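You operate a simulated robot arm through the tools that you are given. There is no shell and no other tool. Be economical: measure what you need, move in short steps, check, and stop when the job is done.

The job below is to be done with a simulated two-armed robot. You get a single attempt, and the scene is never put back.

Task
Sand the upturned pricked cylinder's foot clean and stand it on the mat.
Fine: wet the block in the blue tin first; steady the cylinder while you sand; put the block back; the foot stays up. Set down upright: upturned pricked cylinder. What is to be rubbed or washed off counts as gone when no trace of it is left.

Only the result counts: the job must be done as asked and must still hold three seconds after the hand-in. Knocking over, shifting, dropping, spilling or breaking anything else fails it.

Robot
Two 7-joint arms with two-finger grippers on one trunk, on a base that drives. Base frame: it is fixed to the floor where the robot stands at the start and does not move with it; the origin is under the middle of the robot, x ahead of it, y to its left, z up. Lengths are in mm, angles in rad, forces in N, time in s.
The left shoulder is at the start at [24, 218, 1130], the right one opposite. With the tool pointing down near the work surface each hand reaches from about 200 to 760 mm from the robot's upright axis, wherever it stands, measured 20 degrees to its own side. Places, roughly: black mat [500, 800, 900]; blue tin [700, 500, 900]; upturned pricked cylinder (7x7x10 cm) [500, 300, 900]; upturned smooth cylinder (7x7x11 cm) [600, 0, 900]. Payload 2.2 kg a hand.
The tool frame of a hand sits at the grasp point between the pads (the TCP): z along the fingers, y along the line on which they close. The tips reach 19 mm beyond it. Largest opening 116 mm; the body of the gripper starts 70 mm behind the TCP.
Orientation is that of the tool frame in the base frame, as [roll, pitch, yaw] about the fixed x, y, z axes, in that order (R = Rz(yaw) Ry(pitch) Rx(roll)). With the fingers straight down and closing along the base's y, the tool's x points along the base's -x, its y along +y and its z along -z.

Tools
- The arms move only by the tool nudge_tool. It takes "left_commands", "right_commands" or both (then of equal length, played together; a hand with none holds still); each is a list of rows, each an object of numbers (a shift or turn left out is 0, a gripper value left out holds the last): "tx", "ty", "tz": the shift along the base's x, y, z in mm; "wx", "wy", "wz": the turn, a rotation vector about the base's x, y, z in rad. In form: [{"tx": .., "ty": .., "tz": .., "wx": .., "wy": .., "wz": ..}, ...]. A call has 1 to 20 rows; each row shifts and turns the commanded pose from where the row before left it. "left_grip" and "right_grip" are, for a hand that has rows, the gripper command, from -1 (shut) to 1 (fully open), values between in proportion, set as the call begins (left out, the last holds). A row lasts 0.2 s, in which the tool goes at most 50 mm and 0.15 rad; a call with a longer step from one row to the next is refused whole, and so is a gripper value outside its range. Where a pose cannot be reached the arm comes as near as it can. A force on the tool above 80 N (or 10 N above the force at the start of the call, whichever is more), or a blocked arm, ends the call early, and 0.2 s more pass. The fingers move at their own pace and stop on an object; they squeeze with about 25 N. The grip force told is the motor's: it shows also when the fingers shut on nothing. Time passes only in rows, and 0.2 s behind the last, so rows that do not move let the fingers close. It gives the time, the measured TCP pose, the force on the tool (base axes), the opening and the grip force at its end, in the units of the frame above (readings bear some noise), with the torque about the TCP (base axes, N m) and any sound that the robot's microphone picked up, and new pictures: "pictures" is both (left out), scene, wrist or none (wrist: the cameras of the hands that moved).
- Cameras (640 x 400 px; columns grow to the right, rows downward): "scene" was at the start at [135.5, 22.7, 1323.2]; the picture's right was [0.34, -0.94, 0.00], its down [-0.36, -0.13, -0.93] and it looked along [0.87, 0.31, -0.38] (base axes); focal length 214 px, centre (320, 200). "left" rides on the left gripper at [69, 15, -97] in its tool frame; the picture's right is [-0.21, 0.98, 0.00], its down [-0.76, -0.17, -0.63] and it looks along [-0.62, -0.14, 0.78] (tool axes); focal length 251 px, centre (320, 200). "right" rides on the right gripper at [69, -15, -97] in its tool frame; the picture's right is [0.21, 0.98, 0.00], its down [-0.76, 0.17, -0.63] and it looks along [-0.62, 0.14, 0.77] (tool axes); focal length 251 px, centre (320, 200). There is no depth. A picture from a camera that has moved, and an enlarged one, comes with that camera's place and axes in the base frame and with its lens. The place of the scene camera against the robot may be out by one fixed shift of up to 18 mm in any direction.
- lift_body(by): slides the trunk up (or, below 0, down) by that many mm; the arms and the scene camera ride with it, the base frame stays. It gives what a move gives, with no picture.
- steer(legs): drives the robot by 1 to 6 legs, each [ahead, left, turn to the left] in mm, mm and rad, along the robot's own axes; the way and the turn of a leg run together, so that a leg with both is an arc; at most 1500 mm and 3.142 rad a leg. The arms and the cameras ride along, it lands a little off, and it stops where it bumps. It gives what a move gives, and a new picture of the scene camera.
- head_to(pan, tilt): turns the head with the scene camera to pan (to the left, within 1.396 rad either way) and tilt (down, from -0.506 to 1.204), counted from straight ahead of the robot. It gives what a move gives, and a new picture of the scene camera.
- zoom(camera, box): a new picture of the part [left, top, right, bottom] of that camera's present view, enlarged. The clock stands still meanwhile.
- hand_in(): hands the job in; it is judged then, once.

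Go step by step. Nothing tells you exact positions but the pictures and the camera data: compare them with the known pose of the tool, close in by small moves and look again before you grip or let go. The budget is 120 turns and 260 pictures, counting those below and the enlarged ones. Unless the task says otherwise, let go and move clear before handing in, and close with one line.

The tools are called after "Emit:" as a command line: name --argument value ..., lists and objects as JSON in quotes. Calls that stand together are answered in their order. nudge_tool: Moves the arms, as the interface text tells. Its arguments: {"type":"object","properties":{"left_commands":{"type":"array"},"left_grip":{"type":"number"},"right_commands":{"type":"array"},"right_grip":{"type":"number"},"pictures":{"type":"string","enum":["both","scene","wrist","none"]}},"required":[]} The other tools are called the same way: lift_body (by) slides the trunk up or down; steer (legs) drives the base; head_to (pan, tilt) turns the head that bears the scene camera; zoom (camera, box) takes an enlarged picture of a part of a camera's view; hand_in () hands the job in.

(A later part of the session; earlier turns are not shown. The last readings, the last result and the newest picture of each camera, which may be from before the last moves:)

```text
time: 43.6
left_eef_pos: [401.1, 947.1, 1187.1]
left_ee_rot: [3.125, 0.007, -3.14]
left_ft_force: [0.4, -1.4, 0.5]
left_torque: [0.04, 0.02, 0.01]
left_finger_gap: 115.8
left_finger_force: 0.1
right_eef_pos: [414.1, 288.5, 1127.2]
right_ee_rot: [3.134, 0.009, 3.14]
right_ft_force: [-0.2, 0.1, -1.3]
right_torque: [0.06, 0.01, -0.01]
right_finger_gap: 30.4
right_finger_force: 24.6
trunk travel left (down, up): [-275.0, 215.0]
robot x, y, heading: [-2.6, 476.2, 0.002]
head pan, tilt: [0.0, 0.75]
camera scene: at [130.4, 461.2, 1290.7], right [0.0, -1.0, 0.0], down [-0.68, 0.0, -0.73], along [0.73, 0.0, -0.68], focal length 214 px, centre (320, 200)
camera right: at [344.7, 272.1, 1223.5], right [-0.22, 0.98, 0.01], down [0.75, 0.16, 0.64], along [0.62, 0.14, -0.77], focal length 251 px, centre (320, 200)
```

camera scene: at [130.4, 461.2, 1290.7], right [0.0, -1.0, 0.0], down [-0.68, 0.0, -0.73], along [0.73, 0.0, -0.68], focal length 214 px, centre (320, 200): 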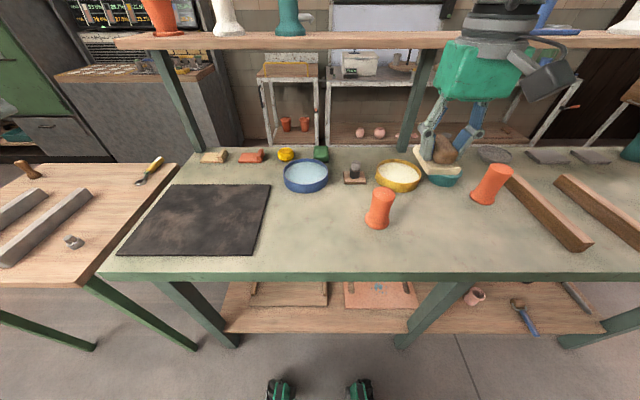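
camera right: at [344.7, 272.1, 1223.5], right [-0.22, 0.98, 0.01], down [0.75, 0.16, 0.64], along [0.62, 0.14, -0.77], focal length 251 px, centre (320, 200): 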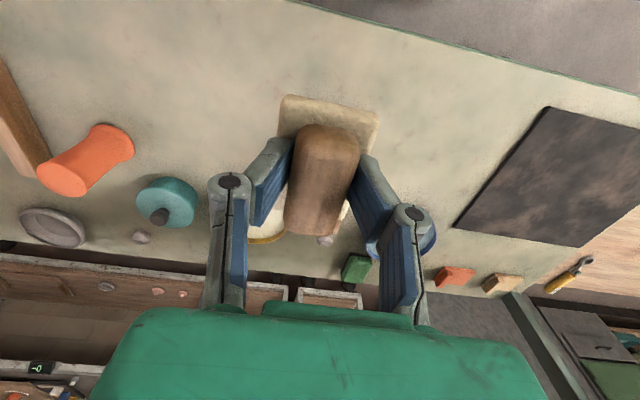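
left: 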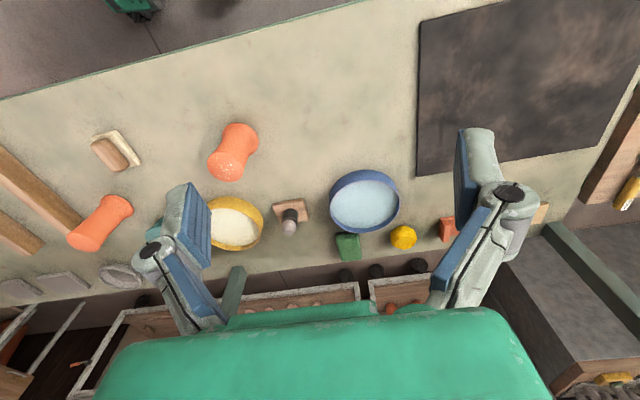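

Settling still; I move the block in the air toward the tin, stopping short and high, then wait for the sway to die.

Emit:
nudge_tool --right_commands '[{"tx": 20, "ty": 20, "tz": 0}, {"tx": 28, "ty": 28, "tz": 0}, {"tx": 28, "ty": 28}, {"tx": 28, "ty": 28}, {"tx": 28, "ty": 28}, {"tx": 28, "ty": 28}, {"tx": 28, "ty": 28}, {"tx": 28, "ty": 25, "tz": -10}, {"tx": 20, "ty": 10, "tz": -20}, {"tz": -20}, {}, {}, {}, {}, {}, {}, {}, {}, {}, {}]' --pictures "none"

Emit:
nudge_tool --right_commands '[{}, {}, {}, {}, {}, {}, {}, {}, {}, {}, {}, {}, {}, {}, {}, {}, {}, {}, {}, {}]' --pictures "none"

Emit:
nudge_tool --right_commands '[{}, {}, {}, {}, {}, {}, {}, {}, {}, {}, {}, {}, {}, {}, {}, {}, {}, {}, {}, {}]' --pictures "both"

Emit:
zoom --camera "scene" --box '[220, 110, 400, 230]'

```text
time: 47.8
left_eef_pos: [400.3, 960.6, 1183.1]
left_ee_rot: [3.134, 0.004, -3.14]
left_ft_force: [-0.2, 0.5, 0.6]
left_torque: [-0.03, -0.01, 0.04]
left_finger_gap: 116.3
left_finger_force: 0.0
right_eef_pos: [619.0, 514.5, 1092.4]
right_ee_rot: [-3.141, 0.004, -3.139]
right_ft_force: [-0.1, 0.0, -2.2]
right_torque: [-0.04, 0.02, -0.05]
right_finger_gap: 30.5
right_finger_force: 25.2
right hand out of reach, approached as far as the arm can: row 8, 9
trunk travel left (down, up): [-275.0, 215.0]
robot x, y, heading: [1.4, 475.1, 0.002]
head pan, tilt: [0.0, 0.75]
```

```text
time: 52.0
left_eef_pos: [400.3, 958.5, 1184.6]
left_ee_rot: [3.135, 0.006, -3.137]
left_ft_force: [0.8, 0.0, -0.8]
left_torque: [-0.03, 0.01, -0.03]
left_finger_gap: 116.0
left_finger_force: 0.0
right_eef_pos: [620.1, 513.3, 1091.4]
right_ee_rot: [3.142, 0.004, -3.139]
right_ft_force: [-0.6, -0.3, -1.2]
right_torque: [-0.02, 0.03, -0.01]
right_finger_gap: 30.4
right_finger_force: 25.7
trunk travel left (down, up): [-275.0, 215.0]
robot x, y, heading: [-0.9, 474.0, 0.006]
head pan, tilt: [0.0, 0.75]
```

```text
time: 56.2
left_eef_pos: [401.2, 958.2, 1183.5]
left_ee_rot: [3.134, 0.006, -3.138]
left_ft_force: [0.4, 0.5, -0.2]
left_torque: [0.02, -0.02, 0.01]
left_finger_gap: 115.9
left_finger_force: 0.0
right_eef_pos: [620.2, 512.2, 1091.3]
right_ee_rot: [3.141, 0.004, -3.137]
right_ft_force: [-0.8, -0.2, -0.8]
right_torque: [-0.01, 0.0, -0.01]
right_finger_gap: 30.4
right_finger_force: 24.9
trunk travel left (down, up): [-275.0, 215.0]
robot x, y, heading: [1.0, 481.0, 0.002]
head pan, tilt: [0.0, 0.75]
camera scene: at [131.9, 470.2, 1290.6], right [0.0, -1.0, 0.0], down [-0.69, 0.0, -0.73], along [0.73, 0.0, -0.69], focal length 214 px, centre (320, 200)
camera right: at [550.4, 497.1, 1187.7], right [-0.22, 0.98, 0.0], down [0.75, 0.17, 0.64], along [0.62, 0.14, -0.77], focal length 251 px, centre (320, 200)
```

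scene: 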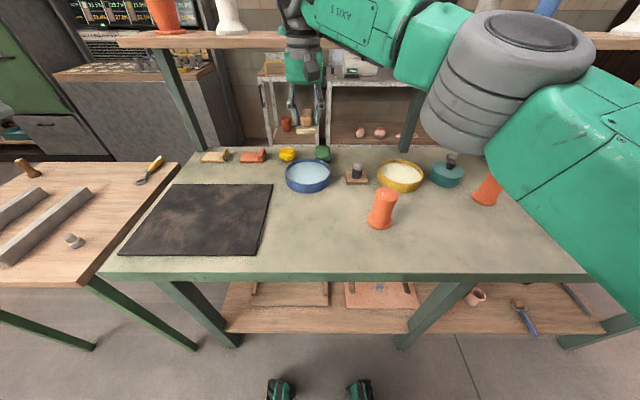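
right: 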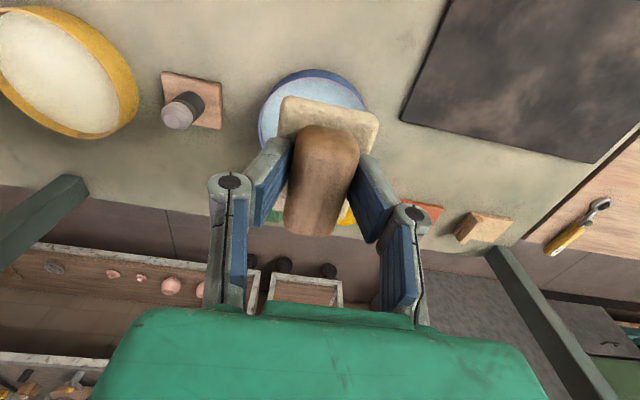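

```text
3.33 times, centred on (310, 170) of scene
camera zoom: at [131.9, 470.2, 1290.6], right [0.0, -1.0, 0.0], down [-0.69, 0.0, -0.73], along [0.73, 0.0, -0.69], focal length 715 px, centre (353, 300)
```

zoom: 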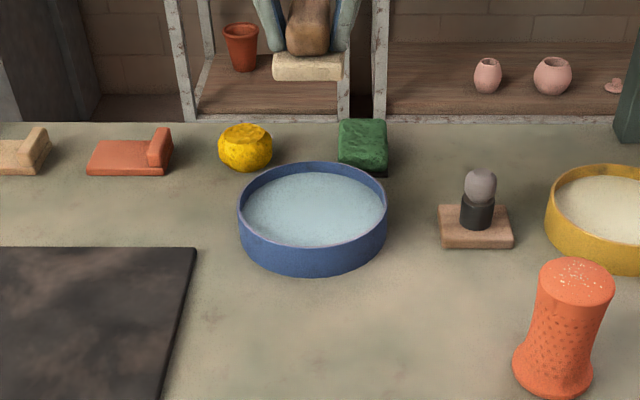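

Tin centre comes out near (665, 515), rim about z 900. The reach limit should ease lower down; I lower to z≈970, well above the rim, and check.

Emit:
nudge_tool --right_commands '[{"tz": -20}, {"tz": -30}, {"tz": -30}, {"tz": -25}, {}, {}, {}, {}]' --pictures "both"

Emit:
zoom --camera "scene" --box '[250, 110, 370, 200]'

```text
time: 58.0
left_eef_pos: [401.8, 958.5, 1184.2]
left_ee_rot: [3.134, 0.005, -3.139]
left_ft_force: [0.5, 0.3, 0.0]
left_torque: [-0.03, -0.02, 0.0]
left_finger_gap: 116.0
left_finger_force: 0.1
right_eef_pos: [621.4, 514.5, 986.1]
right_ee_rot: [3.141, 0.009, -3.139]
right_ft_force: [-0.9, 0.2, -0.9]
right_torque: [0.0, -0.01, 0.0]
right_finger_gap: 30.4
right_finger_force: 25.5
trunk travel left (down, up): [-275.0, 215.0]
robot x, y, heading: [-0.7, 477.6, 0.002]
head pan, tilt: [0.0, 0.75]
camera scene: at [131.9, 470.0, 1290.6], right [0.0, -1.0, 0.0], down [-0.69, 0.0, -0.73], along [0.73, 0.0, -0.69], focal length 214 px, centre (320, 200)
camera right: at [552.3, 497.3, 1081.5], right [-0.22, 0.98, 0.0], down [0.75, 0.17, 0.64], along [0.62, 0.14, -0.77], focal length 251 px, centre (320, 200)
```

scene: 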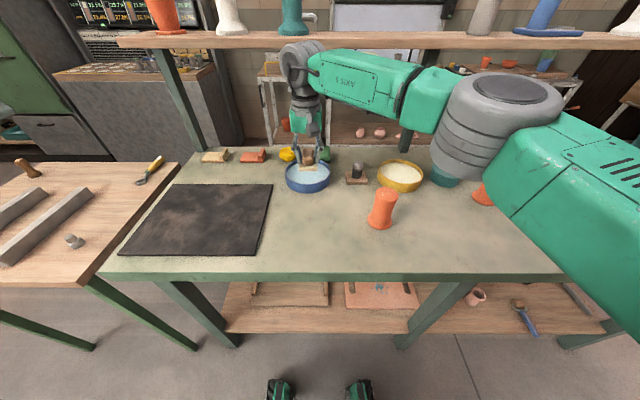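
right: 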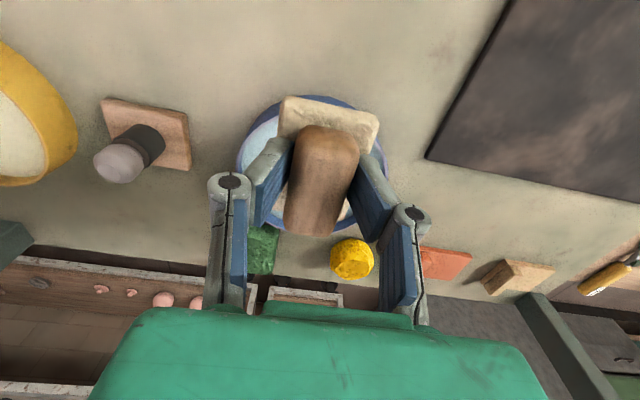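

```text
4.44 times, centred on (310, 155) of scene
camera zoom: at [131.9, 470.0, 1290.6], right [0.0, -1.0, 0.0], down [-0.69, 0.0, -0.73], along [0.73, 0.0, -0.69], focal length 953 px, centre (364, 400)
```

zoom: 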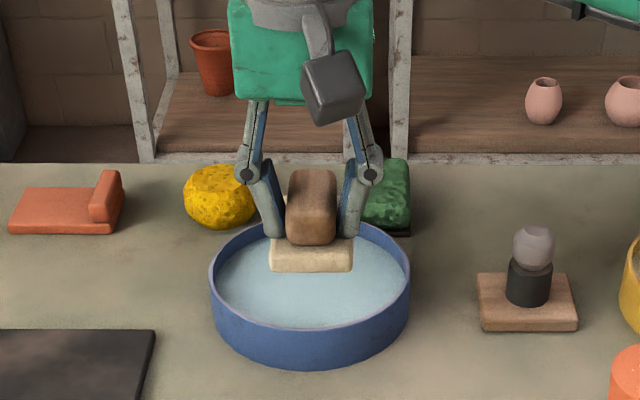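

Tin centre reads (660, 515). I move forward 38 mm over it.

Emit:
nudge_tool --right_commands '[{"tx": 10, "tz": -5}, {"tx": 15, "tz": -5}, {"tx": 13}, {}, {}, {}]' --pictures "wrist"

Emit:
zoom --camera "scene" --box '[250, 110, 370, 200]'

```text
time: 59.4
left_eef_pos: [400.5, 959.5, 1184.0]
left_ee_rot: [3.135, 0.006, -3.139]
left_ft_force: [-0.4, 0.1, 0.9]
left_torque: [-0.01, 0.0, 0.03]
left_finger_gap: 116.2
left_finger_force: 0.1
right_eef_pos: [646.1, 513.6, 976.5]
right_ee_rot: [3.141, 0.005, -3.141]
right_ft_force: [-0.4, -0.2, -1.1]
right_torque: [0.0, 0.03, 0.02]
right_finger_gap: 30.6
right_finger_force: 25.0
right hand out of reach, approached as far as the arm can: row 3
trunk travel left (down, up): [-275.0, 215.0]
robot x, y, heading: [-1.7, 479.2, 0.002]
head pan, tilt: [0.0, 0.75]
camera right: at [576.7, 496.9, 1071.8], right [-0.22, 0.98, 0.0], down [0.75, 0.17, 0.64], along [0.62, 0.14, -0.77], focal length 251 px, centre (320, 200)
```

right: 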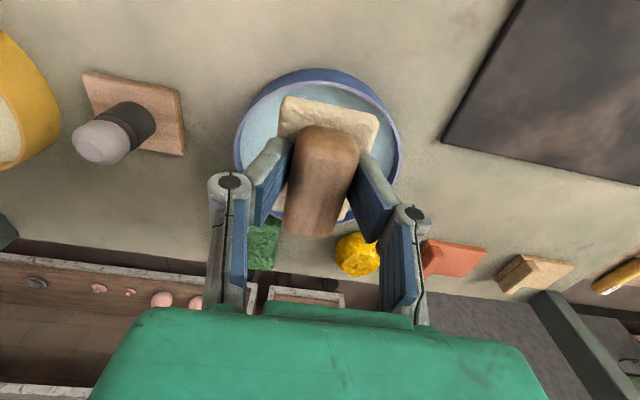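

```text
4.44 times, centred on (310, 155) of scene
camera zoom: at [132.0, 470.2, 1290.6], right [0.0, -1.0, 0.0], down [-0.69, 0.0, -0.73], along [0.73, 0.0, -0.69], focal length 953 px, centre (364, 400)
```

zoom: 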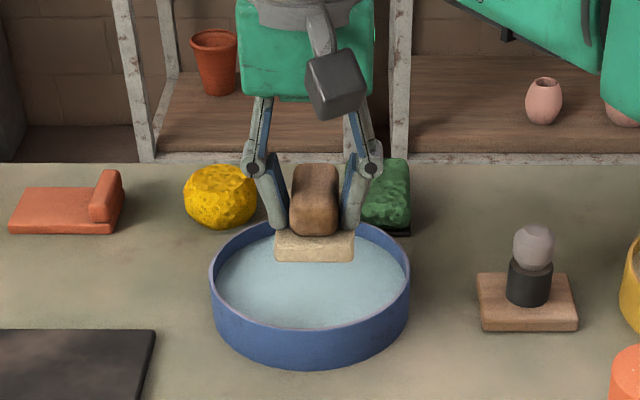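

Close; lower a bit to gain reach, then a little more forward, still above the rim.

Emit:
nudge_tool --right_commands '[{"tz": -10}, {"tz": -10}, {"tx": 8, "ty": 1}, {"tx": 8}, {}, {}, {}]' --pictures "wrist"

Emit:
zoom --camera "scene" --box '[250, 110, 370, 200]'

```text
time: 61.0
left_eef_pos: [401.3, 958.3, 1184.2]
left_ee_rot: [3.134, 0.006, -3.139]
left_ft_force: [-0.7, 1.2, 0.9]
left_torque: [0.02, -0.02, 0.0]
left_finger_gap: 116.0
left_finger_force: 0.1
right_eef_pos: [644.4, 512.6, 956.2]
right_ee_rot: [-3.141, 0.006, -3.14]
right_ft_force: [0.7, 0.4, -0.9]
right_torque: [-0.01, -0.01, 0.02]
right_finger_gap: 30.6
right_finger_force: 25.0
right hand out of reach, approached as far as the arm can: row 3, 4
trunk travel left (down, up): [-275.0, 215.0]
robot x, y, heading: [3.4, 475.8, 0.005]
head pan, tilt: [0.0, 0.75]
camera right: at [575.8, 495.7, 1050.5], right [-0.22, 0.98, 0.0], down [0.75, 0.17, 0.64], along [0.62, 0.14, -0.77], focal length 251 px, centre (320, 200)
```

right: 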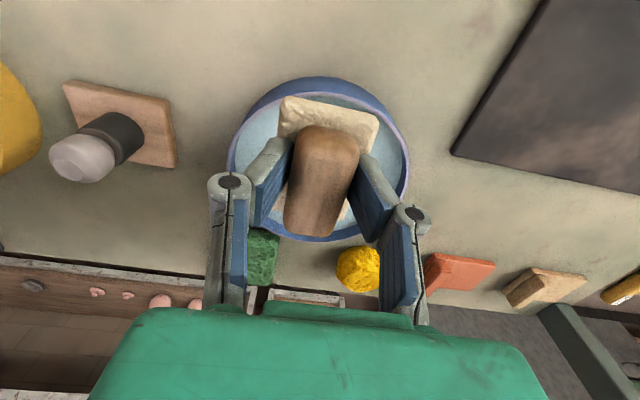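

```text
4.44 times, centred on (310, 155) of scene
camera zoom: at [132.0, 470.3, 1290.6], right [0.0, -1.0, 0.0], down [-0.69, 0.0, -0.73], along [0.73, 0.0, -0.69], focal length 953 px, centre (364, 400)
```

zoom: 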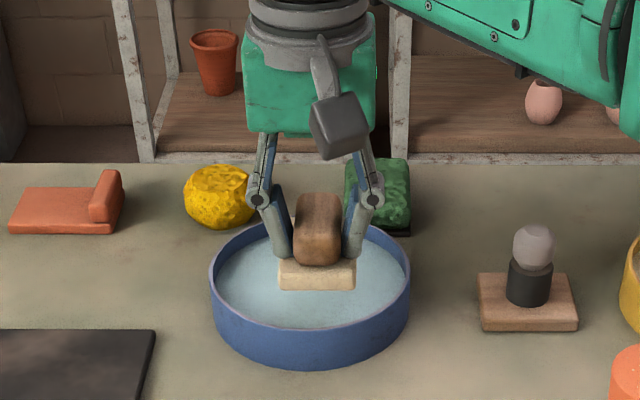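

Still out of reach at x 645, and the slab's near edge would touch the rim. I raise slightly and drive 45 mm forward (the base clears the table), then wait for sway to settle.

Emit:
nudge_tool --right_commands '[{"tz": 10}, {"tz": 15}, {"tz": 15}, {"tz": 15, "tx": -10}, {"tx": -20}, {}]' --pictures "none"

Emit:
steer --legs '[[45, 0, 0]]'

Emit:
nudge_tool --right_commands '[{}, {}, {}, {}, {}, {}, {}, {}, {}, {}, {}, {}, {}, {}, {}, {}, {}, {}, {}, {}]' --pictures "none"

Emit:
nudge_tool --right_commands '[{}, {}, {}, {}, {}, {}, {}, {}, {}, {}, {}, {}, {}, {}, {}, {}, {}, {}, {}, {}]' --pictures "none"

Emit:
nudge_tool --right_commands '[{}, {}, {}]' --pictures "wrist"

```text
time: 62.4
left_eef_pos: [400.5, 958.9, 1183.7]
left_ee_rot: [3.135, 0.006, -3.141]
left_ft_force: [-1.1, 0.0, 0.5]
left_torque: [0.02, 0.0, 0.03]
left_finger_gap: 116.0
left_finger_force: 0.1
right_eef_pos: [612.1, 511.1, 1010.2]
right_ee_rot: [3.141, 0.006, -3.137]
right_ft_force: [0.4, -0.5, -2.2]
right_torque: [0.0, 0.03, 0.01]
right_finger_gap: 30.4
right_finger_force: 24.5
trunk travel left (down, up): [-275.0, 215.0]
robot x, y, heading: [-2.3, 477.9, 0.005]
head pan, tilt: [0.0, 0.75]
```

```text
time: 63.3
left_eef_pos: [442.0, 958.1, 1185.1]
left_ee_rot: [3.136, 0.007, -3.138]
left_ft_force: [0.1, 0.0, -0.2]
left_torque: [0.04, 0.0, 0.0]
left_finger_gap: 115.8
left_finger_force: 0.1
right_eef_pos: [653.0, 510.7, 1012.3]
right_ee_rot: [-3.14, 0.007, -3.137]
right_ft_force: [0.4, 0.0, -1.6]
right_torque: [0.01, 0.02, 0.0]
right_finger_gap: 30.2
right_finger_force: 24.9
trunk travel left (down, up): [-275.0, 215.0]
robot x, y, heading: [42.5, 479.3, 0.004]
head pan, tilt: [0.0, 0.75]
camera scene: at [172.0, 469.3, 1291.0], right [0.0, -1.0, 0.0], down [-0.68, 0.0, -0.73], along [0.73, 0.0, -0.68], focal length 214 px, centre (320, 200)
```

scene: 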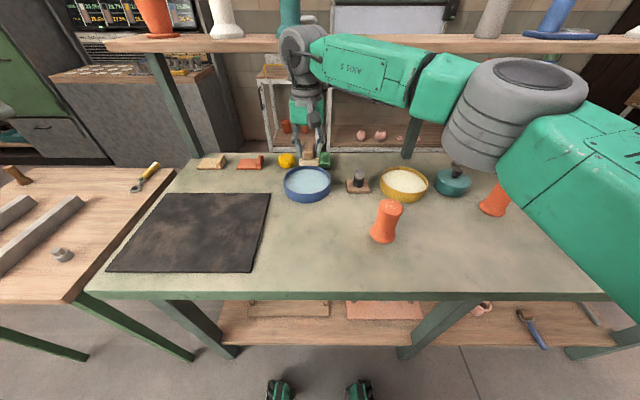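

```text
time: 67.5
left_eef_pos: [440.9, 958.5, 1185.4]
left_ee_rot: [3.134, 0.008, -3.14]
left_ft_force: [0.2, -0.2, -0.3]
left_torque: [0.01, 0.0, 0.05]
left_finger_gap: 116.1
left_finger_force: 0.1
right_eef_pos: [653.2, 510.2, 1014.2]
right_ee_rot: [3.14, 0.01, -3.137]
right_ft_force: [-0.6, -0.1, -1.7]
right_torque: [0.0, -0.01, -0.02]
right_finger_gap: 30.7
right_finger_force: 25.0
trunk travel left (down, up): [-275.0, 215.0]
robot x, y, heading: [44.6, 475.2, 0.004]
head pan, tilt: [0.0, 0.75]
```

```text
time: 71.7
left_eef_pos: [440.2, 958.5, 1185.5]
left_ee_rot: [3.134, 0.008, -3.139]
left_ft_force: [-1.1, 0.1, 0.4]
left_torque: [0.01, 0.0, 0.0]
left_finger_gap: 116.2
left_finger_force: 0.0
right_eef_pos: [652.6, 509.4, 1012.3]
right_ee_rot: [3.139, 0.01, -3.139]
right_ft_force: [0.2, 0.4, -1.4]
right_torque: [0.0, 0.01, 0.01]
right_finger_gap: 30.3
right_finger_force: 24.8
trunk travel left (down, up): [-275.0, 215.0]
robot x, y, heading: [46.2, 477.2, 0.004]
head pan, tilt: [0.0, 0.75]
```

```text
time: 72.5
left_eef_pos: [440.4, 958.2, 1184.9]
left_ee_rot: [3.133, 0.009, -3.138]
left_ft_force: [-0.7, -0.3, 0.0]
left_torque: [0.0, 0.03, 0.01]
left_finger_gap: 116.1
left_finger_force: 0.0
right_eef_pos: [652.1, 511.2, 1013.0]
right_ee_rot: [3.141, 0.01, -3.14]
right_ft_force: [-0.2, -0.4, -0.8]
right_torque: [0.01, -0.01, -0.01]
right_finger_gap: 30.6
right_finger_force: 24.9
trunk travel left (down, up): [-275.0, 215.0]
robot x, y, heading: [41.3, 476.3, 0.003]
head pan, tilt: [0.0, 0.75]
camera right: at [582.4, 494.1, 1108.1], right [-0.22, 0.98, 0.0], down [0.75, 0.17, 0.64], along [0.62, 0.14, -0.77], focal length 251 px, centre (320, 200)
```

right: 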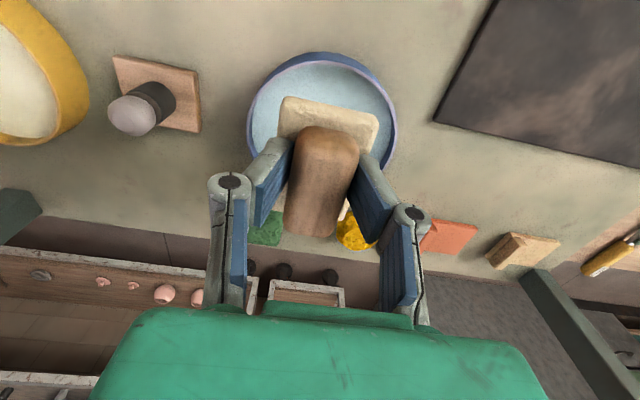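

Stable now. Tin centre reads (670, 516); I go over it and down to z≈955.

Emit:
nudge_tool --right_commands '[{"tx": 10, "ty": 3, "tz": -10}, {"tx": 10, "ty": 2, "tz": -16}, {"tz": -16}, {"tz": -16}, {}, {}, {}]' --pictures "wrist"

Emit:
zoom --camera "scene" --box '[250, 120, 370, 210]'

```text
time: 74.1
left_eef_pos: [440.5, 958.5, 1185.6]
left_ee_rot: [3.134, 0.009, -3.139]
left_ft_force: [-0.5, -1.3, -0.5]
left_torque: [0.03, 0.01, 0.0]
left_finger_gap: 115.9
left_finger_force: 0.1
right_eef_pos: [673.3, 516.2, 953.7]
right_ee_rot: [-3.141, 0.01, -3.138]
right_ft_force: [0.2, 0.7, -0.9]
right_torque: [0.02, 0.02, 0.0]
right_finger_gap: 30.4
right_finger_force: 24.7
trunk travel left (down, up): [-275.0, 215.0]
robot x, y, heading: [47.4, 478.5, 0.004]
head pan, tilt: [0.0, 0.75]
camera right: at [603.4, 499.1, 1049.1], right [-0.22, 0.98, 0.0], down [0.75, 0.17, 0.64], along [0.62, 0.14, -0.77], focal length 251 px, centre (320, 200)
```

right: 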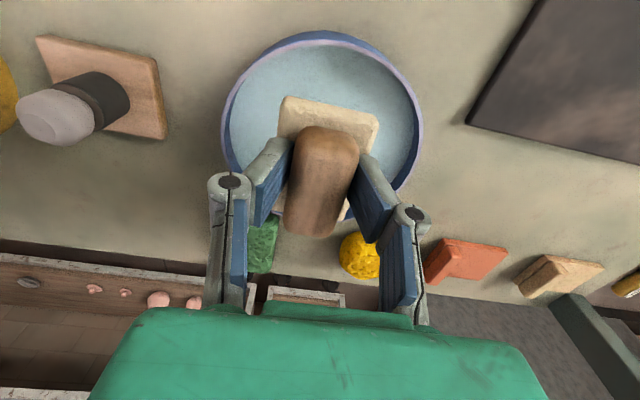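

```text
4.44 times, centred on (310, 165) of scene
camera zoom: at [174.9, 470.2, 1290.6], right [0.0, -1.0, 0.0], down [-0.69, 0.0, -0.73], along [0.73, 0.0, -0.69], focal length 953 px, centre (364, 356)
```

zoom: 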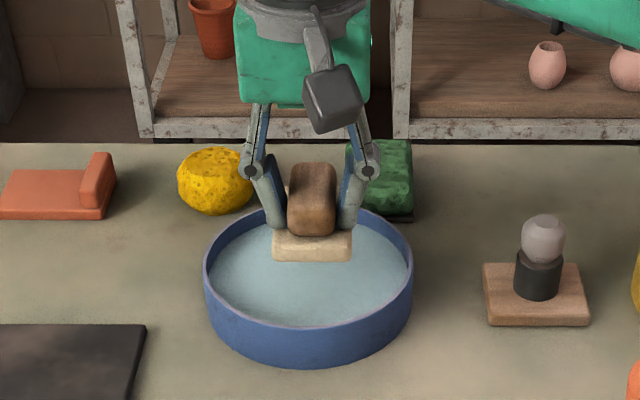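

Centre about (679, 514): the slab has clearance all around. I dip slowly to z≈910.

Emit:
nudge_tool --right_commands '[{"tx": 3, "tz": -10}, {"tz": -10}, {"tz": -10}, {"tz": -8}, {"tz": -6}, {}, {}, {}]' --pictures "wrist"

Emit:
zoom --camera "scene" --box '[270, 140, 350, 200]'

```text
time: 75.9
left_eef_pos: [440.0, 957.8, 1185.0]
left_ee_rot: [3.131, 0.008, -3.138]
left_ft_force: [0.6, 0.5, -0.1]
left_torque: [-0.01, -0.02, -0.03]
left_finger_gap: 116.1
left_finger_force: 0.2
right_eef_pos: [676.2, 514.3, 910.0]
right_ee_rot: [3.14, 0.01, -3.138]
right_ft_force: [-0.2, -0.3, 0.0]
right_torque: [-0.03, 0.02, -0.04]
right_finger_gap: 30.4
right_finger_force: 25.1
trunk travel left (down, up): [-275.0, 215.0]
robot x, y, heading: [42.6, 477.9, 0.004]
head pan, tilt: [0.0, 0.75]
camera right: at [605.7, 498.4, 1005.4], right [-0.22, 0.98, 0.0], down [0.75, 0.17, 0.64], along [0.62, 0.14, -0.77], focal length 251 px, centre (320, 200)
```

right: 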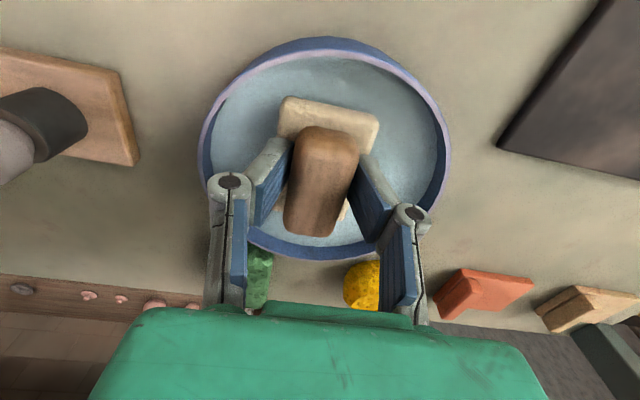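

```text
6.67 times, centred on (310, 170) of scene
camera zoom: at [174.8, 470.3, 1290.6], right [0.0, -1.0, 0.0], down [-0.69, 0.0, -0.73], along [0.73, 0.0, -0.69], focal length 1430 px, centre (387, 400)
```

zoom: 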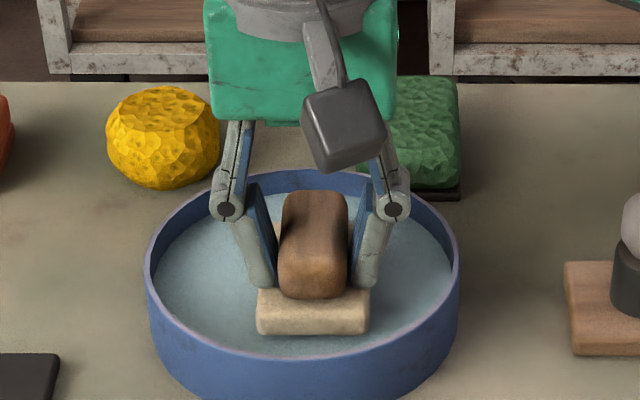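

The slab's lower edge still shows; I go lower in small steps.

Emit:
nudge_tool --right_commands '[{"tz": -5}, {"tz": -5}, {}, {}]' --pictures "none"

Emit:
zoom --camera "scene" --box '[270, 140, 350, 200]'

```text
time: 76.9
left_eef_pos: [438.7, 959.9, 1186.6]
left_ee_rot: [3.134, 0.01, -3.136]
left_ft_force: [-0.1, -0.2, 0.5]
left_torque: [0.0, -0.01, 0.0]
left_finger_gap: 115.9
left_finger_force: 0.0
right_eef_pos: [675.0, 515.2, 905.7]
right_ee_rot: [3.14, 0.018, -3.139]
right_ft_force: [8.3, -1.5, 37.1]
right_torque: [-0.07, -0.09, -0.02]
right_finger_gap: 30.5
right_finger_force: 25.2
trunk travel left (down, up): [-275.0, 215.0]
robot x, y, heading: [45.9, 476.3, 0.003]
head pan, tilt: [0.0, 0.75]
```

```text
6.67 times, centred on (310, 170) of scene
camera zoom: at [170.0, 469.4, 1291.5], right [0.0, -1.0, 0.0], down [-0.68, 0.0, -0.73], along [0.73, 0.0, -0.68], focal length 1430 px, centre (387, 400)
```

zoom: 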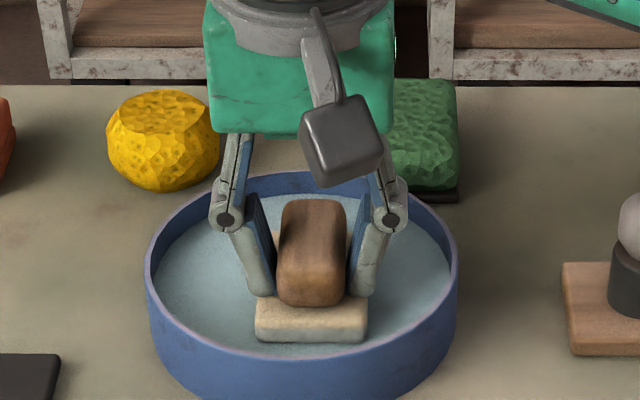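

The slab has met the tin's floor (37 N), with its lower part in the water. I ease off, hold it wet a moment, then lift and look.

Emit:
nudge_tool --right_commands '[{"tz": 4}, {}, {}, {}, {}, {}]' --pictures "none"

Emit:
zoom --camera "scene" --box '[290, 160, 330, 190]'

Emit:
nudge_tool --right_commands '[{"tz": 6}, {"tz": 10}, {"tz": 15}, {"tz": 20}, {}, {}, {}]' --pictures "none"

Emit:
zoom --camera "scene" --box '[270, 140, 350, 200]'

```text
time: 78.3
left_eef_pos: [439.0, 958.2, 1186.9]
left_ee_rot: [3.133, 0.008, -3.138]
left_ft_force: [1.3, 0.4, 0.1]
left_torque: [0.01, -0.02, -0.02]
left_finger_gap: 116.0
left_finger_force: 0.0
right_eef_pos: [674.7, 515.6, 907.0]
right_ee_rot: [3.141, 0.008, -3.139]
right_ft_force: [5.2, -1.5, 17.9]
right_torque: [-0.05, -0.38, -0.02]
right_finger_gap: 30.9
right_finger_force: 25.0
trunk travel left (down, up): [-275.0, 215.0]
robot x, y, heading: [45.0, 475.1, 0.003]
head pan, tilt: [0.0, 0.75]
```

```text
13.33 times, centred on (310, 175) of scene
camera zoom: at [172.6, 469.6, 1291.0], right [0.0, -1.0, 0.0], down [-0.68, 0.0, -0.73], along [0.73, 0.0, -0.68], focal length 2860 px, centre (453, 533)
```

zoom: 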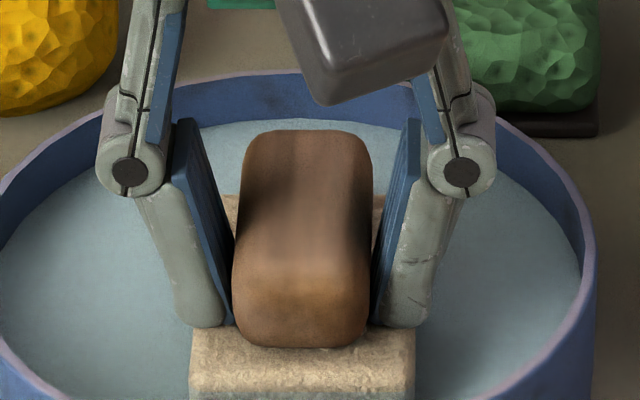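

```text
time: 79.9
left_eef_pos: [440.0, 959.1, 1186.7]
left_ee_rot: [3.131, 0.009, -3.137]
left_ft_force: [0.1, 0.6, -0.2]
left_torque: [0.0, -0.02, -0.02]
left_finger_gap: 116.2
left_finger_force: 0.0
right_eef_pos: [673.5, 516.3, 955.6]
right_ee_rot: [-3.141, 0.009, -3.138]
right_ft_force: [0.1, 0.4, -1.2]
right_torque: [0.0, 0.02, -0.01]
right_finger_gap: 30.6
right_finger_force: 25.4
trunk travel left (down, up): [-275.0, 215.0]
robot x, y, heading: [42.1, 475.2, 0.004]
head pan, tilt: [0.0, 0.75]
```

```text
6.67 times, centred on (310, 170) of scene
camera zoom: at [174.7, 470.3, 1290.6], right [0.0, -1.0, 0.0], down [-0.69, 0.0, -0.73], along [0.73, 0.0, -0.69], focal length 1430 px, centre (387, 400)
```

zoom: 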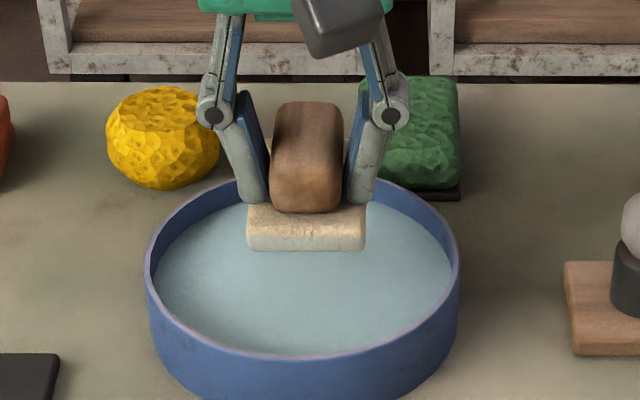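

I compare the slab's look before and after for wetness.

Emit:
zoom --camera "scene" --box '[296, 150, 328, 174]'

Emit:
zoom --camera "right" --box '[240, 70, 420, 180]'

```text
16.00 times, centred on (312, 162) of scene
camera zoom: at [174.7, 470.3, 1290.6], right [0.0, -1.0, 0.0], down [-0.69, 0.0, -0.73], along [0.73, 0.0, -0.69], focal length 3432 px, centre (448, 808)
```

zoom: 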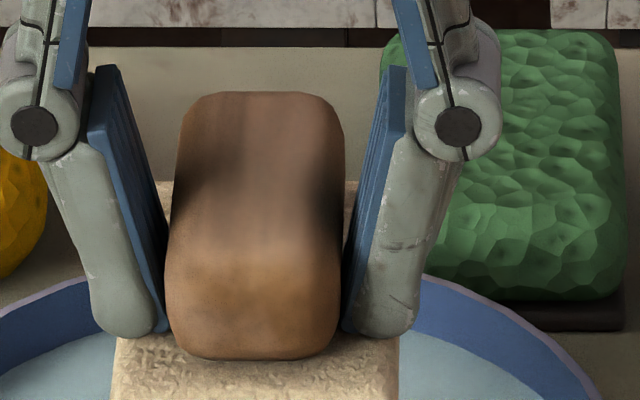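

```text
3.56 times, centred on (330, 125) of right
camera zoom: at [604.4, 499.7, 1051.8], right [-0.22, 0.98, 0.0], down [0.75, 0.17, 0.64], along [0.62, 0.14, -0.77], focal length 894 px, centre (284, 467)
```

zoom: 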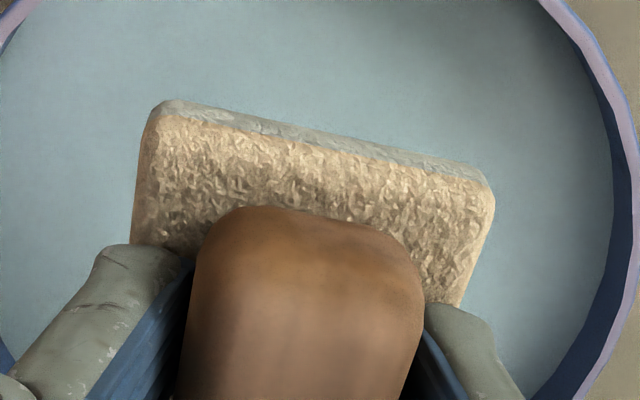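

It has bottomed out in the water with a dwell, and its side now has a wet bluish film. Next I lift the right hand away, park it over the near right side, and view the cylinder.

Emit:
nudge_tool --right_commands '[{"tz": 30}, {"tz": 40}, {"tz": 40}, {"tz": 40, "tx": -15}, {"tz": 30, "tx": -20, "ty": -15}, {"tx": -27, "ty": -33}, {"tx": -27, "ty": -33}, {"tx": -27, "ty": -33}, {"tx": -27, "ty": -33}, {"tx": -27, "ty": -33}, {"tx": -27, "ty": -33}, {"tx": -27, "ty": -33}, {"tx": -27, "ty": -33}, {"tx": -20, "ty": -33}, {"ty": -33}, {"ty": -20}, {}, {}, {}, {}]' --pictures "both"

Emit:
zoom --camera "scene" --box '[340, 170, 440, 250]'

```text
time: 84.1
left_eef_pos: [440.0, 957.1, 1185.7]
left_ee_rot: [3.132, 0.008, -3.138]
left_ft_force: [-0.3, 0.4, 0.4]
left_torque: [-0.01, 0.02, -0.02]
left_finger_gap: 116.1
left_finger_force: 0.0
right_eef_pos: [403.3, 143.4, 1138.6]
right_ee_rot: [3.139, 0.008, -3.139]
right_ft_force: [0.1, 0.3, -0.7]
right_torque: [-0.01, 0.0, -0.01]
right_finger_gap: 30.4
right_finger_force: 24.8
trunk travel left (down, up): [-275.0, 215.0]
robot x, y, heading: [40.9, 479.3, 0.005]
head pan, tilt: [0.0, 0.75]
camera scene: at [173.1, 466.2, 1290.8], right [0.0, -1.0, 0.0], down [-0.68, 0.0, -0.73], along [0.73, 0.0, -0.68], focal length 214 px, centre (320, 200)
camera right: at [332.8, 127.6, 1234.7], right [-0.22, 0.98, 0.0], down [0.75, 0.17, 0.64], along [0.62, 0.14, -0.77], focal length 251 px, centre (320, 200)
```

scene: 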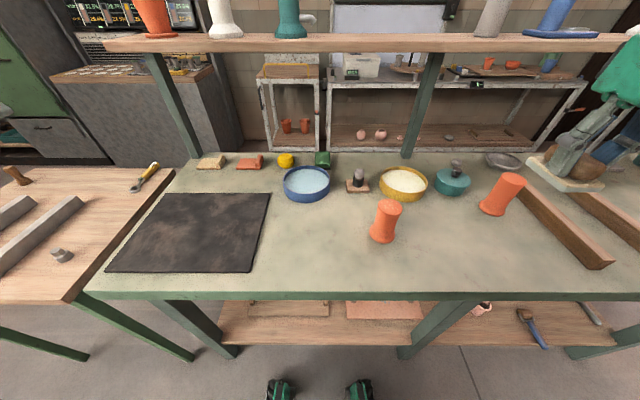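
right: 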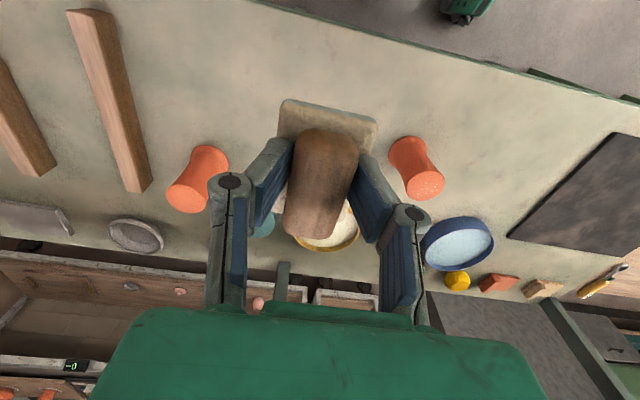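

```text
5.00 times, centred on (390, 210) of scene
camera zoom: at [173.1, 466.2, 1290.8], right [0.0, -1.0, 0.0], down [-0.68, 0.0, -0.73], along [0.73, 0.0, -0.68], focal length 1072 px, centre (-30, 150)
```

zoom: 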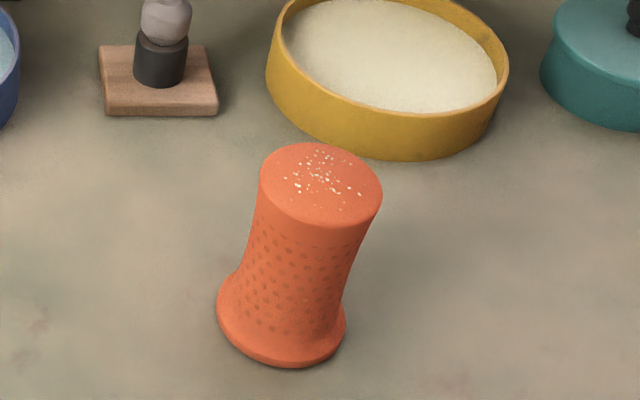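

The slab now looks greyer (wet). Cylinder axis near (505, 319), top about z 953. I turn the left hand to point toward −y, nearly level with its camera on top, while bringing it partway in.

Emit:
nudge_tool --left_commands '[{"wz": 0.143, "ty": -12}, {"wz": 0.143, "ty": -12}, {"wz": 0.143, "ty": -12}, {"wz": 0.143, "ty": -12}, {"wz": 0.143, "ty": -12}, {"wz": 0.143, "ty": -12}, {"wz": 0.143, "ty": -12}, {"wz": 0.143, "ty": -12}, {"wz": 0.143, "ty": -12}, {"wz": 0.143, "ty": -12}, {"wz": 0.141, "ty": -12}, {}, {}, {}]' --pictures "scene"

```text
time: 87.1
left_eef_pos: [441.1, 826.0, 1185.9]
left_ee_rot: [3.132, 0.011, -1.567]
left_ft_force: [-0.3, -0.4, 0.5]
left_torque: [-0.02, 0.0, 0.0]
left_finger_gap: 116.1
left_finger_force: 0.1
right_eef_pos: [403.2, 143.5, 1139.8]
right_ee_rot: [3.139, 0.009, -3.138]
right_ft_force: [0.3, 0.3, -1.5]
right_torque: [0.01, 0.01, -0.03]
right_finger_gap: 30.5
right_finger_force: 24.8
trunk travel left (down, up): [-275.0, 215.0]
robot x, y, heading: [41.8, 478.1, 0.005]
head pan, tilt: [0.0, 0.75]
camera scene: at [172.9, 464.8, 1290.8], right [0.0, -1.0, 0.0], down [-0.68, 0.0, -0.73], along [0.73, 0.0, -0.68], focal length 214 px, centre (320, 200)
```

scene: 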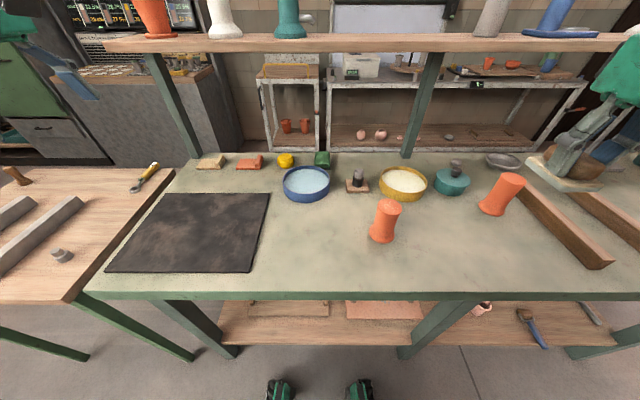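

Yaw is done. Now the tilt, with motion toward (490, 640, 1060).

Emit:
nudge_tool --left_commands '[{"wx": -0.1454, "ty": -15, "tx": 5, "tz": -10}, {"wx": -0.1454, "ty": -15, "tx": 5, "tz": -10}, {"wx": -0.1454, "ty": -15, "tx": 5, "tz": -10}, {"wx": -0.1454, "ty": -15, "tx": 5, "tz": -10}, {"wx": -0.1454, "ty": -15, "tx": 5, "tz": -10}, {"wx": -0.1454, "ty": -15, "tx": 5, "tz": -10}, {"wx": -0.1454, "ty": -15, "tx": 5, "tz": -10}, {"wx": -0.1454, "ty": -15, "tx": 5, "tz": -10}, {"wx": -0.1454, "ty": -15, "tx": 5, "tz": -10}, {}, {}, {}, {}]' --pictures "both"

```text
time: 89.9
left_eef_pos: [486.1, 687.2, 1094.9]
left_ee_rot: [3.116, -1.298, -1.554]
left_ft_force: [0.6, -0.1, -0.3]
left_torque: [-0.03, 0.04, 0.02]
left_finger_gap: 115.9
left_finger_force: 0.1
right_eef_pos: [402.2, 143.5, 1139.1]
right_ee_rot: [3.139, 0.009, -3.137]
right_ft_force: [0.7, 0.0, -1.5]
right_torque: [-0.02, 0.0, 0.01]
right_finger_gap: 30.7
right_finger_force: 24.7
trunk travel left (down, up): [-275.0, 215.0]
robot x, y, heading: [45.8, 478.9, 0.001]
head pan, tilt: [0.0, 0.75]
camera scene: at [173.3, 466.6, 1290.7], right [0.0, -1.0, 0.0], down [-0.68, 0.0, -0.73], along [0.73, 0.0, -0.68], focal length 214 px, centre (320, 200)
camera left: at [471.9, 761.3, 1186.1], right [-0.98, 0.07, -0.2], down [0.17, 0.81, -0.56], along [0.13, -0.58, -0.8], focal length 251 px, centre (320, 200)
```

scene: 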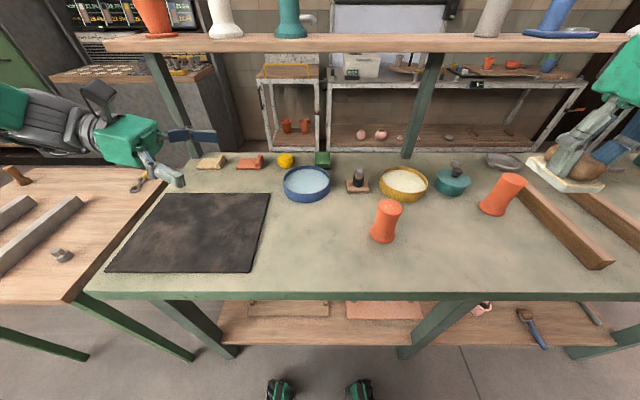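
left: 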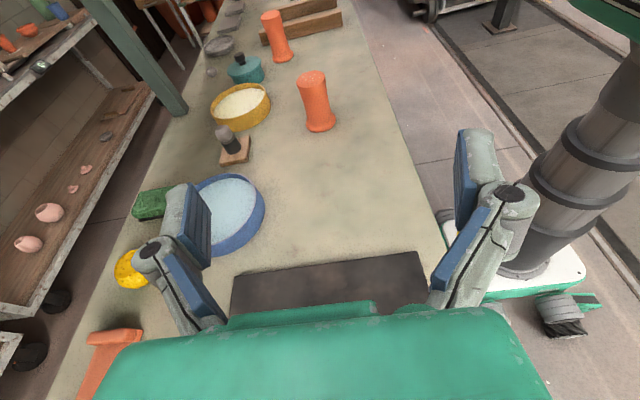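

The left hand points along −y, camera on top, and sees the cylinder near (508, 322). I advance to (508, 500, 940).

Emit:
nudge_tool --left_commands '[{"tx": 4, "ty": -25, "tz": -20}, {"tx": 4, "ty": -30, "tz": -25}, {"tx": 4, "ty": -30, "tz": -25}, {"tx": 4, "ty": -30, "tz": -25}, {"tx": 3, "ty": -30, "tz": -25}, {"tx": 3, "ty": -30, "tz": -25}, {"ty": -12, "tz": -10}, {}, {}, {}, {}]' --left_grip 0.6 --pictures "both"

```text
time: 92.3
left_eef_pos: [508.1, 501.9, 938.5]
left_ee_rot: [3.115, -1.299, -1.554]
left_ft_force: [-0.3, -0.2, 0.8]
left_torque: [0.02, -0.01, 0.01]
left_finger_gap: 92.8
left_finger_force: 0.1
right_eef_pos: [402.7, 144.9, 1140.2]
right_ee_rot: [3.139, 0.01, -3.138]
right_ft_force: [0.2, -0.5, -1.4]
right_torque: [-0.01, 0.01, 0.0]
right_finger_gap: 30.6
right_finger_force: 25.0
trunk travel left (down, up): [-275.0, 215.0]
robot x, y, heading: [38.6, 477.6, 0.007]
head pan, tilt: [0.0, 0.75]
camera scene: at [174.1, 465.8, 1290.6], right [0.0, -1.0, 0.0], down [-0.68, 0.0, -0.73], along [0.73, 0.0, -0.68], focal length 214 px, centre (320, 200)
camera left: at [494.1, 576.5, 1029.9], right [-0.98, 0.07, -0.2], down [0.17, 0.81, -0.56], along [0.13, -0.58, -0.8], focal length 251 px, centre (320, 200)
```

scene: 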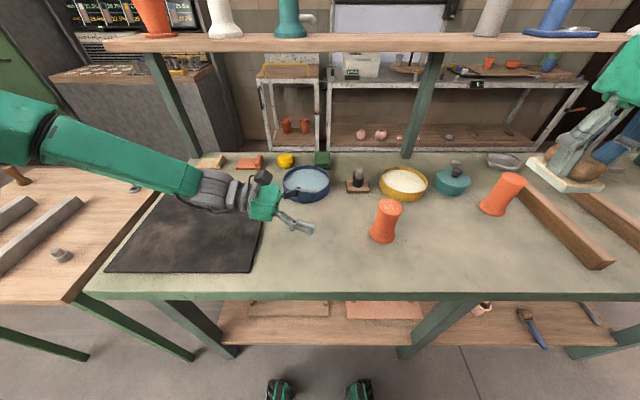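
left: 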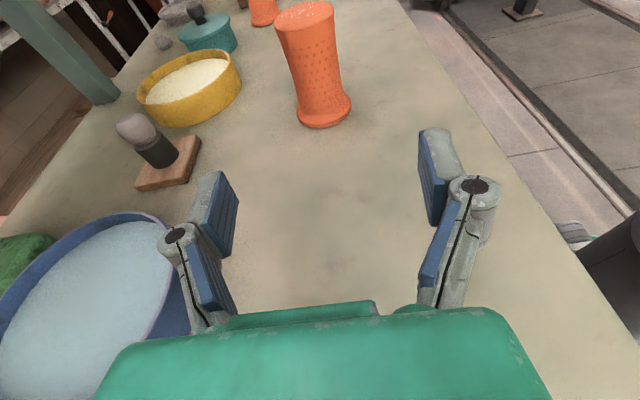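

Aligned in x (508). I come down to z≈906 and in to y≈400, then look.

Emit:
nudge_tool --left_commands '[{"ty": -20, "tz": -8}, {"ty": -20, "tz": -8}, {"ty": -20, "tz": -8}, {"ty": -20, "tz": -8}, {"ty": -20}, {}, {}, {}]' --pictures "both"

Emit:
zoom --camera "scene" --box '[270, 150, 430, 260]'

```text
time: 94.1
left_eef_pos: [509.4, 403.6, 908.4]
left_ee_rot: [3.116, -1.297, -1.552]
left_ft_force: [0.8, 0.6, -0.3]
left_torque: [0.0, 0.0, 0.0]
left_finger_gap: 92.8
left_finger_force: 0.1
right_eef_pos: [402.5, 143.8, 1138.2]
right_ee_rot: [3.14, 0.01, -3.138]
right_ft_force: [-0.1, -0.8, -1.2]
right_torque: [-0.02, 0.03, -0.01]
right_finger_gap: 30.7
right_finger_force: 24.8
trunk travel left (down, up): [-275.0, 215.0]
robot x, y, heading: [39.5, 476.8, 0.004]
head pan, tilt: [0.0, 0.75]
camera scene: at [174.2, 464.9, 1290.6], right [0.0, -1.0, 0.0], down [-0.68, 0.0, -0.73], along [0.73, 0.0, -0.68], focal length 214 px, centre (320, 200)
camera left: at [494.4, 476.1, 999.1], right [-0.98, 0.07, -0.2], down [0.17, 0.81, -0.56], along [0.13, -0.58, -0.8], focal length 251 px, centre (320, 200)
```

scene: 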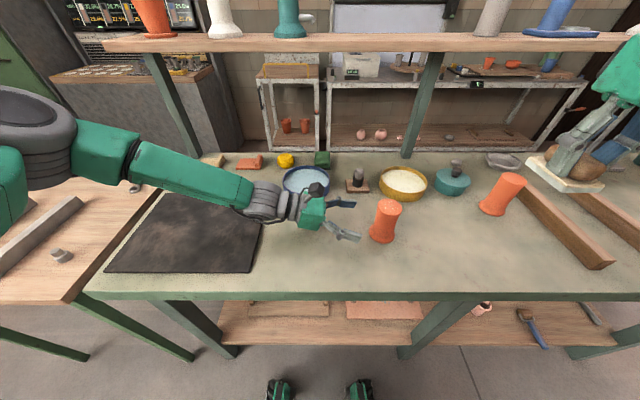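
left: 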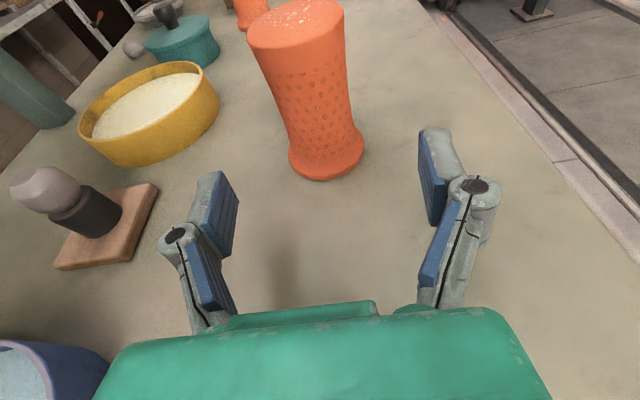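

```text
3.64 times, centred on (350, 205) of scene
camera zoom: at [174.2, 464.9, 1290.6], right [0.0, -1.0, 0.0], down [-0.68, 0.0, -0.73], along [0.73, 0.0, -0.68], focal length 780 px, centre (211, 182)
```

zoom: 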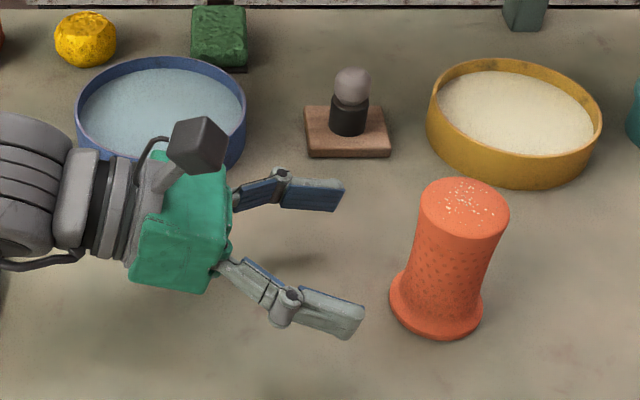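

Cylinder at (508, 326), top about z 947. I advance so the fingers straddle its waist.

Emit:
nudge_tool --left_commands '[{"ty": -15}, {"ty": -15}, {"ty": -15}, {"ty": -15, "tz": -2}, {"ty": -15, "tz": -2}, {}, {}, {}]' --pictures "wrist"

Emit:
zoom --camera "scene" --box '[270, 150, 430, 260]'

```text
time: 95.9
left_eef_pos: [507.4, 327.1, 905.5]
left_ee_rot: [3.114, -1.3, -1.553]
left_ft_force: [0.2, -0.2, 0.0]
left_torque: [0.01, -0.01, -0.01]
left_finger_gap: 93.0
left_finger_force: 0.0
right_eef_pos: [403.2, 143.4, 1138.9]
right_ee_rot: [3.14, 0.009, -3.137]
right_ft_force: [0.1, -0.2, -1.5]
right_torque: [0.05, 0.01, 0.01]
right_finger_gap: 30.6
right_finger_force: 25.0
trunk travel left (down, up): [-275.0, 215.0]
robot x, y, heading: [40.8, 479.0, 0.003]
head pan, tilt: [0.0, 0.75]
camera left: at [492.9, 400.5, 997.3], right [-0.98, 0.07, -0.2], down [0.17, 0.81, -0.56], along [0.13, -0.58, -0.8], focal length 251 px, centre (320, 200)
```

left: 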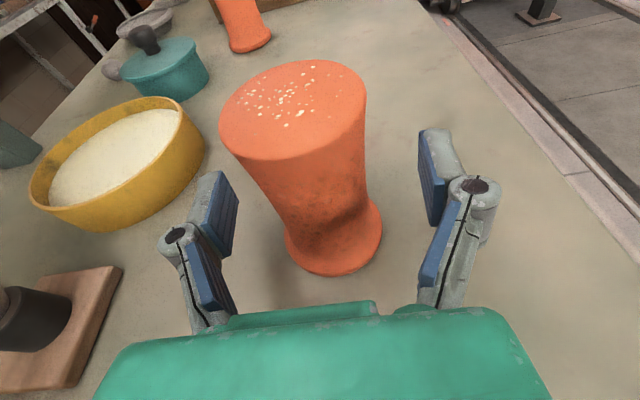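

```text
3.64 times, centred on (350, 205) of scene
camera zoom: at [174.3, 464.2, 1290.6], right [0.0, -1.0, 0.0], down [-0.68, 0.0, -0.73], along [0.73, 0.0, -0.68], focal length 780 px, centre (211, 182)
```

zoom: 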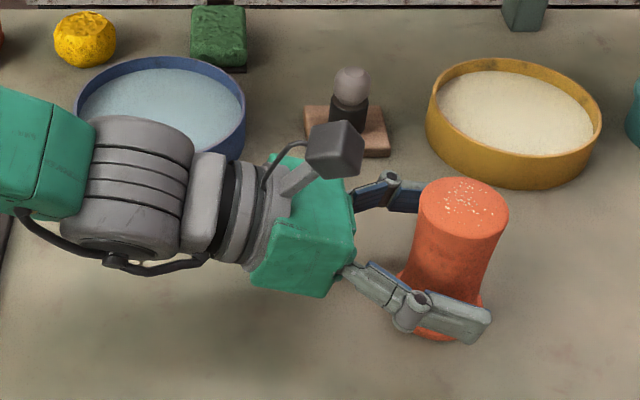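

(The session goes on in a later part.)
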